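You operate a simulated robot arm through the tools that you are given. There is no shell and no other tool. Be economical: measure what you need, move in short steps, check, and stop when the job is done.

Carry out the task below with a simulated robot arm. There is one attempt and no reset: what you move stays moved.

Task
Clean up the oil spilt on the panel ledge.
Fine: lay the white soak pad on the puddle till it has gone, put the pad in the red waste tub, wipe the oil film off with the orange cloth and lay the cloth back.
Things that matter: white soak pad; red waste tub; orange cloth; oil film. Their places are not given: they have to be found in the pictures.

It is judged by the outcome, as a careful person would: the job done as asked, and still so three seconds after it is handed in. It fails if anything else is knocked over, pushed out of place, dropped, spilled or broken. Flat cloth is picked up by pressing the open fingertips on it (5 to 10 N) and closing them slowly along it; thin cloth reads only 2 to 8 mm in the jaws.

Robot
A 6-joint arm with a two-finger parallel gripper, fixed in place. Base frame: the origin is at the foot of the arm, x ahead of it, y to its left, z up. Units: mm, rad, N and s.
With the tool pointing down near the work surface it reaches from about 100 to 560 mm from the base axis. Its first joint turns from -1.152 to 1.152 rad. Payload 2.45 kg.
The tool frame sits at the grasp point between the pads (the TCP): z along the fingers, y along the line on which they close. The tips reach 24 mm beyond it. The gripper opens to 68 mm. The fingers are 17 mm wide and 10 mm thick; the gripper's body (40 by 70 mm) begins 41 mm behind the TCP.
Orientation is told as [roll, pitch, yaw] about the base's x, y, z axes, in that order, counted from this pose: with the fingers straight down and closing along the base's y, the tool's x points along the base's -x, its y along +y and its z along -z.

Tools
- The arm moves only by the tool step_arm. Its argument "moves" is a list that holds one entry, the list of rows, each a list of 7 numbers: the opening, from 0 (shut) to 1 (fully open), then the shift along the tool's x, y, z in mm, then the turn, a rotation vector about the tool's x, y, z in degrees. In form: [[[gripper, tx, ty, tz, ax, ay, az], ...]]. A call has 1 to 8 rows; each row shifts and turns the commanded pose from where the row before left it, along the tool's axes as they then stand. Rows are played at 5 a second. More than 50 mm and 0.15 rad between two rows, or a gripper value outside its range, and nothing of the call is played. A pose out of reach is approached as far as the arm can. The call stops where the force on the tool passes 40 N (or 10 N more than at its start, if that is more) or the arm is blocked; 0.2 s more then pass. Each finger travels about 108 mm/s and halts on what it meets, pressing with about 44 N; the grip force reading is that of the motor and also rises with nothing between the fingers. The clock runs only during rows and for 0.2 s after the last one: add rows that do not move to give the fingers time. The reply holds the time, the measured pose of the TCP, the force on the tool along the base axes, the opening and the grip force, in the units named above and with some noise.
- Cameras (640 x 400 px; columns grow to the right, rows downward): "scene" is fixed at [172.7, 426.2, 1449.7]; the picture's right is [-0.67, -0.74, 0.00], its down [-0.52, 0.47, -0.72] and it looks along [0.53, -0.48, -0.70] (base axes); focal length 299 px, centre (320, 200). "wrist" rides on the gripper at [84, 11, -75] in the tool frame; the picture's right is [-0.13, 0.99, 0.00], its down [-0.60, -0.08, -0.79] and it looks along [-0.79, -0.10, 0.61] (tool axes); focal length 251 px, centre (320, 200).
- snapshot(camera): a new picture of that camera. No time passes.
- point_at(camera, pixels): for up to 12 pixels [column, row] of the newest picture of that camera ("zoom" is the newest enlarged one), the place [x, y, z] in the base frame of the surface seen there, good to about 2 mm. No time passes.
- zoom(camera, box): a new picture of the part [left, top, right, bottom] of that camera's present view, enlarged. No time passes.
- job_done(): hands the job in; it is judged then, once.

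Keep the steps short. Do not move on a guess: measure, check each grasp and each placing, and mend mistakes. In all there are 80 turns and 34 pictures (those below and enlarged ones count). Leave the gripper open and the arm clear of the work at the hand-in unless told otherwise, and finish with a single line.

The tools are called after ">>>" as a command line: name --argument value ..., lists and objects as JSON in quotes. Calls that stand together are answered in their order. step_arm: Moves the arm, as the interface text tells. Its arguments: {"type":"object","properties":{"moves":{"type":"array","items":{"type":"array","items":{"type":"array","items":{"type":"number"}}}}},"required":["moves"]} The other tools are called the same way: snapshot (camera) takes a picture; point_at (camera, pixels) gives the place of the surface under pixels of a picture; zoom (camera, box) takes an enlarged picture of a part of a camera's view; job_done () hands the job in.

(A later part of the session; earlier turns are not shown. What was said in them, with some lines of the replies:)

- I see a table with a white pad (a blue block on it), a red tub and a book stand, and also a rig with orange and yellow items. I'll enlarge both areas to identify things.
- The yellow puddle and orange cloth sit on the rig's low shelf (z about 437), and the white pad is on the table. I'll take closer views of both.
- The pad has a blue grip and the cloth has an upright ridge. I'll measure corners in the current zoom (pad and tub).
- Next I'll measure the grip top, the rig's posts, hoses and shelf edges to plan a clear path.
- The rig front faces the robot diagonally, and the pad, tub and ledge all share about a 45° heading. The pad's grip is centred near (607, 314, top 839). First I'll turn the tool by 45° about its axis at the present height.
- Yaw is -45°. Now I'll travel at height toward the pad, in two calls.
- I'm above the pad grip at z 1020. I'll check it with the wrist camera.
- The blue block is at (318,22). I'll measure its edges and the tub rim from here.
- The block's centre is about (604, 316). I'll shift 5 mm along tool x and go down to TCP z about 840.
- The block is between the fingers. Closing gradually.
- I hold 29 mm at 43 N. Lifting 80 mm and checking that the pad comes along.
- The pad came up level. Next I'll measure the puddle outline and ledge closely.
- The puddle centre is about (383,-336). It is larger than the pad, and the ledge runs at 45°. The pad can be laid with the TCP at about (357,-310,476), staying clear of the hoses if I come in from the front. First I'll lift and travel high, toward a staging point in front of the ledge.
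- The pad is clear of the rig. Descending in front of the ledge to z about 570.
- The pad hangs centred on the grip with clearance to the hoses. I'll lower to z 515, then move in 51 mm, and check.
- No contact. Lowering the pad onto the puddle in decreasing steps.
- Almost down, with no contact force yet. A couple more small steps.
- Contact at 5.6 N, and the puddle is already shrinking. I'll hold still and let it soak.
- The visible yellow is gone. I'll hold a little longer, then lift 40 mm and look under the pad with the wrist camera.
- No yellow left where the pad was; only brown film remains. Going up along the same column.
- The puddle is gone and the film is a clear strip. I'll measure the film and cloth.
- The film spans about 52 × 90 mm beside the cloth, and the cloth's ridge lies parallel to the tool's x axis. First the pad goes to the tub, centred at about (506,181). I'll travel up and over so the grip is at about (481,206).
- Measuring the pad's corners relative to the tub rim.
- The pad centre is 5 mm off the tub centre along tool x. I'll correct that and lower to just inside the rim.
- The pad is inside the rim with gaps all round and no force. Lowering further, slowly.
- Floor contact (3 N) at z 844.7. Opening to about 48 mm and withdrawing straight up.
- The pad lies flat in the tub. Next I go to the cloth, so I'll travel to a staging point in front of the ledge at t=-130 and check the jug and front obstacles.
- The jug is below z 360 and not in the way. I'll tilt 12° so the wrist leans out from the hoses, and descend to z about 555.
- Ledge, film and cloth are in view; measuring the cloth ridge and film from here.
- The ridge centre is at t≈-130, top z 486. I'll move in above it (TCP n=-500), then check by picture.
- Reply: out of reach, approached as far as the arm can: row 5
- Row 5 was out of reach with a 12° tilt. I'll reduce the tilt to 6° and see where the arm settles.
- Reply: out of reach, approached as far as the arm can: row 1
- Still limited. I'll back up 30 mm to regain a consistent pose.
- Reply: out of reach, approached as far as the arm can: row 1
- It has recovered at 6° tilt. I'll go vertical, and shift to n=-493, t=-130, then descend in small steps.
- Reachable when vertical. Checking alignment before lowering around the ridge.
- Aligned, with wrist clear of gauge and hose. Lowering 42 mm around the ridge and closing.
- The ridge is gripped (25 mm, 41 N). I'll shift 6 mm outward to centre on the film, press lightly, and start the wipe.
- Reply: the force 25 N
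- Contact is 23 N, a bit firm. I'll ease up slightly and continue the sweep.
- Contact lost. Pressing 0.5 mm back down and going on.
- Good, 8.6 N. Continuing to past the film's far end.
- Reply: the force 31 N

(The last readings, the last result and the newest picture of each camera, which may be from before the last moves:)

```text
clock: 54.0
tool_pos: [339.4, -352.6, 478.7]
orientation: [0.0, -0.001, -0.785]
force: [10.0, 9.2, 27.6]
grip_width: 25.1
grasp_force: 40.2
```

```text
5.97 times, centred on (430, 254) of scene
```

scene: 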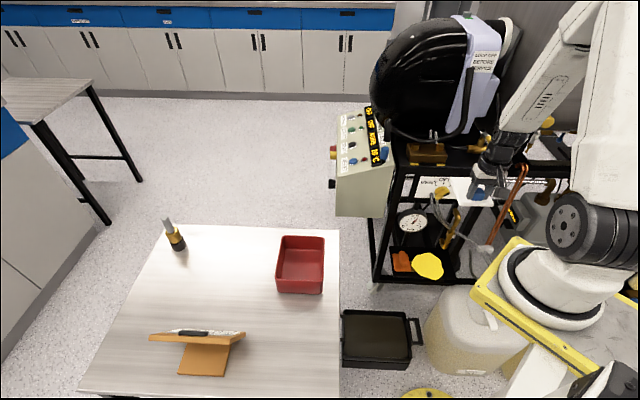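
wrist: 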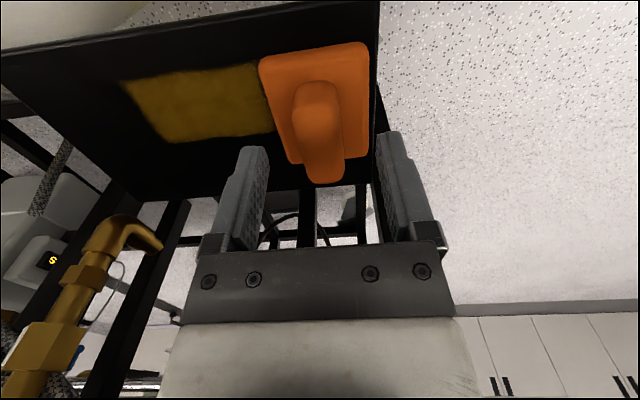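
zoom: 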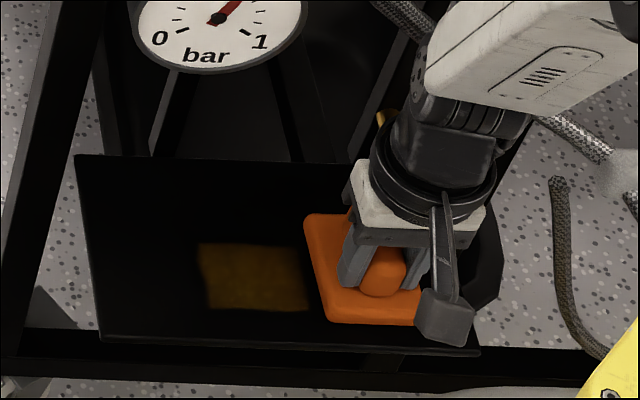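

The film has faded but isn't gone. Wiping back with steady, moderate pressure.

>>> step_arm --moves '[[[0.1, 0, 8, -0.3, 0, 0, 0], [0.1, 0, 8, 0, 0, 0, 0], [0.1, 0, 8, 0, 0, 0, 0], [0.1, 0, 8, 0, 0, 0, 0]]]'

>>> step_arm --moves '[[[0.1, 0, 8, 0, 0, 0, 0], [0.1, 0, 8, 0, 0, 0, 0], [0.1, 0, 8, 0, 0, 0, 0], [0.1, 0, 8, 0, 0, 0, 0]]]'

>>> step_arm --moves '[[[0.1, 0, 8, 0, 0, 0, 0], [0.1, 0, 8, 0, 0, 0, 0], [0.1, 0, 8, 0, 0, 0, 0], [0.1, 0, 8, 0, 0, 0, 0]]]'

>>> step_arm --moves '[[[0.1, 0, 8, 0, 0, 0, 0], [0.1, 0, 8, 0, 0, 0, 0], [0.1, 0, 8, 0, 0, 0, 0], [0.1, 0, 8, 0, 0, 0, 0]]]'

```text
clock: 55.0
tool_pos: [359.3, -328.7, 478.2]
orientation: [-0.001, 0.001, -0.784]
force: [-2.0, -1.8, 3.9]
grip_width: 24.9
grasp_force: 40.7
```

```text
clock: 56.0
tool_pos: [382.7, -307.7, 480.3]
orientation: [0.001, 0.0, -0.785]
force: [-1.7, -2.2, 6.4]
grip_width: 25.1
grasp_force: 40.4
```

```text
clock: 57.0
tool_pos: [404.2, -283.9, 479.0]
orientation: [0.0, 0.001, -0.786]
force: [-1.3, -0.1, 3.1]
grip_width: 25.2
grasp_force: 40.4
```

```text
clock: 58.0
tool_pos: [429.3, -262.4, 479.7]
orientation: [0.0, -0.003, -0.785]
force: [-4.5, -9.9, 20.4]
grip_width: 24.9
grasp_force: 40.3
```

Contact held all the way. A second forward pass.

>>> step_arm --moves '[[[0.1, 0, -8, 0, 0, 0, 0], [0.1, 0, -8, 0.2, 0, 0, 0], [0.1, 0, -8, 0.2, 0, 0, 0], [0.1, 0, -8, 0, 0, 0, 0], [0.1, 0, -8, 0, 0, 0, 0]]]'

>>> step_arm --moves '[[[0.1, 0, -8, 0, 0, 0, 0], [0.1, 0, -8, 0, 0, 0, 0], [0.1, 0, -8, 0, 0, 0, 0], [0.1, 0, -8, 0, 0, 0, 0], [0.1, 0, -8, 0, 0, 0, 0]]]'

>>> step_arm --moves '[[[0.1, 0, -8, -0.2, 0, 0, 0], [0.1, 0, -8, 0, 0, 0, 0], [0.1, 0, -8, 0, 0, 0, 0], [0.1, 0, -8, 0, 0, 0, 0], [0.1, 0, -8, 0, 0, 0, 0], [0.1, 0, -8, 0, 0, 0, 0]]]'

>>> zoom --camera "scene" --box '[380, 220, 480, 287]'

```text
clock: 59.2
tool_pos: [399.3, -289.3, 479.7]
orientation: [0.001, 0.0, -0.787]
force: [4.9, 6.5, 15.5]
grip_width: 25.1
grasp_force: 40.6
```

```text
clock: 60.4
tool_pos: [370.3, -319.1, 478.6]
orientation: [-0.001, -0.002, -0.786]
force: [10.1, 6.2, 24.7]
grip_width: 25.2
grasp_force: 41.1
```

```text
clock: 61.8
tool_pos: [339.2, -352.3, 477.9]
orientation: [0.0, -0.004, -0.786]
force: [9.8, 6.8, 26.3]
grip_width: 25.1
grasp_force: 40.4
```

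```text
5.97 times, centred on (430, 254) of scene
```

zoom: 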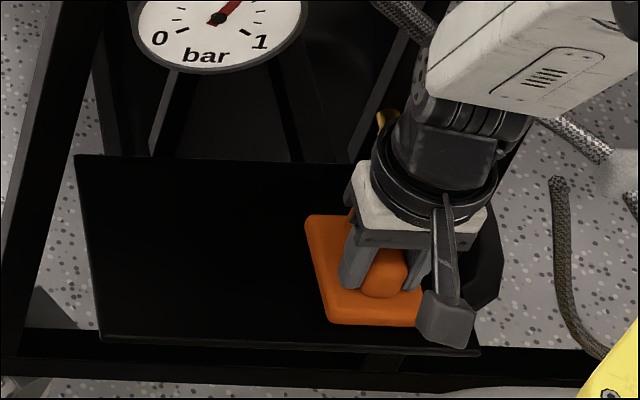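

The visible part is clean. I'll do one more short stroke over the far end under the cloth, then slide the cloth all the way back.

>>> step_arm --moves '[[[0.1, 0, 9, 0, 0, 0, 0], [0.1, 0, 9, 0, 0, 0, 0], [0.1, 0, 9, 0, 0, 0, 0], [0.1, 0, 9, 0, 0, 0, 0], [0.1, 0, -9, 0, 0, 0, 0], [0.1, 0, -9, 0, 0, 0, 0], [0.1, 0, -9, 0, 0, 0, 0], [0.1, 0, -9, 0, 0, 0, 0]]]'

>>> step_arm --moves '[[[0.1, 0, 9, 0, 0, 0, 0], [0.1, 0, 9, 0, 0, 0, 0], [0.1, 0, 9, 0, 0, 0, 0], [0.1, 0, 9, 0, 0, 0, 0], [0.1, 0, 9, 0, 0, 0, 0], [0.1, 0, 9, 0, 0, 0, 0], [0.1, 0, 9, 0, 0, 0, 0]]]'

>>> step_arm --moves '[[[0.1, 0, 9, 0, 0, 0, 0], [0.1, 0, 9, 0, 0, 0, 0], [0.1, 0, 9, -0.2, 0, 0, 0], [0.1, 0, 9, 0, 0, 0, 0], [0.1, 0, 9, 0, 0, 0, 0]]]'

```text
clock: 63.6
tool_pos: [336.8, -350.9, 479.0]
orientation: [-0.001, 0.001, -0.785]
force: [5.6, 3.0, 9.8]
grip_width: 24.9
grasp_force: 40.8
```

```text
clock: 65.2
tool_pos: [383.6, -305.6, 478.6]
orientation: [0.0, 0.003, -0.785]
force: [0.3, 0.8, 0.0]
grip_width: 25.0
grasp_force: 40.3
```

```text
clock: 66.4
tool_pos: [412.5, -273.9, 479.2]
orientation: [0.0, -0.001, -0.784]
force: [0.3, 0.3, -0.3]
grip_width: 25.0
grasp_force: 40.6
```

Now back to the original spot: 32 mm further and 7 mm inward. Then I'll look before releasing.

>>> step_arm --moves '[[[0.1, 0, 9, 0, 0, 0, 0], [0.1, 0, 9, 0, 0, 0, 0], [0.1, 0, 9, 0, 0, 0, 0], [0.1, -3, 5, 0, 0, 0, 0], [0.1, -3.5, 0, 0, 0, 0, 0]]]'

>>> zoom --camera "scene" --box '[380, 232, 468, 287]'

```text
clock: 67.6
tool_pos: [438.6, -256.7, 478.9]
orientation: [-0.001, 0.001, -0.784]
force: [0.2, 0.4, -0.3]
grip_width: 25.3
grasp_force: 41.4
```

```text
7.27 times, centred on (424, 260) of scene
```

zoom: 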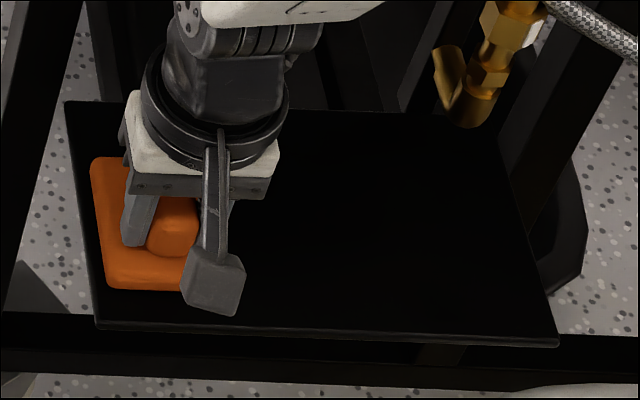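

Film gone and the cloth is within about 2 mm of where it lay. I'll make a small correction, lower to contact, release, and go straight up.

>>> step_arm --moves '[[[0.1, -1, 1.2, 0, 0, 0, 0], [0.1, 0, 0, 0.4, 0, 0, 0]]]'

>>> step_arm --moves '[[[0.5, 0, 0, 0, 0, 0, 0], [0.75, 0, 0, 0, 0, 0, 0], [0.75, 0, 0, 0, 0, 0, 0], [0.75, 0, 0, -10, 0, 0, 0], [0.75, 0, 0, -25, 0, 0, 0], [0.75, 0, 0, -25, 0, 0, 0]]]'

```text
clock: 68.2
tool_pos: [443.1, -257.4, 478.8]
orientation: [0.001, 0.001, -0.785]
force: [-5.0, 1.2, 15.6]
grip_width: 25.2
grasp_force: 41.3
```

```text
clock: 69.6
tool_pos: [442.4, -256.4, 537.8]
orientation: [0.001, 0.003, -0.787]
force: [0.7, -0.3, 0.6]
grip_width: 51.0
grasp_force: 0.0
```

Released. Backing out in front of the ledge (+x of the tool), then up clear.

>>> step_arm --moves '[[[1, 25, 0, 0, 0, 0, 0], [1, 30, 0, 0, 0, 0, 0], [1, 30, 0, 0, 0, 0, 0], [1, 0, 0, -45, 0, 0, 0], [1, 0, 0, -45, 0, 0, 0], [1, 0, 0, -45, 0, 0, 0], [1, 0, 0, -45, 0, 0, 0], [1, 0, 0, -45, 0, 0, 0]]]'

>>> step_arm --moves '[[[1, 0, 0, -45, 0, 0, 0], [1, 0, 0, -45, 0, 0, 0], [1, 0, 0, -45, 0, 0, 0], [1, 0, 0, -45, 0, 0, 0], [1, 0, 0, -45, 0, 0, 0]]]'

>>> zoom --camera "scene" --box '[380, 232, 468, 287]'

>>> snapshot --camera "scene"

```text
clock: 71.4
tool_pos: [378.2, -197.6, 762.4]
orientation: [0.001, -0.001, -0.785]
force: [-0.1, 0.3, -0.3]
grip_width: 68.1
grasp_force: 0.1
```

```text
clock: 72.6
tool_pos: [380.9, -195.9, 986.9]
orientation: [-0.001, 0.001, -0.786]
force: [0.7, -0.3, -0.4]
grip_width: 68.0
grasp_force: 0.0
```

```text
7.27 times, centred on (424, 260) of scene
```

zoom: 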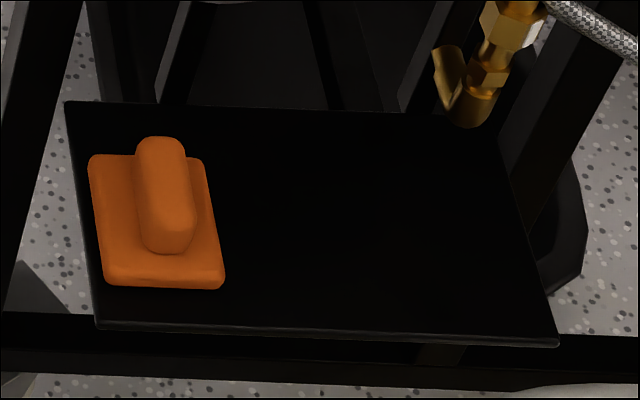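

```text
3 pictures are left
```

scene: 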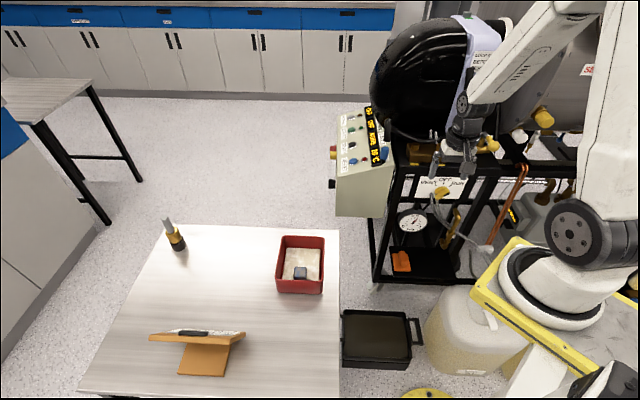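

The ledge is clean, the cloth is back in its place, the pad is in the tub, nothing else has moved, and the gripper is open and clear. Handing in.

>>> job_done

```text
The job is handed in.
```

The puddle has been soaked up, the pad is in the red tub, the film is wiped off and the orange cloth is back in its place.
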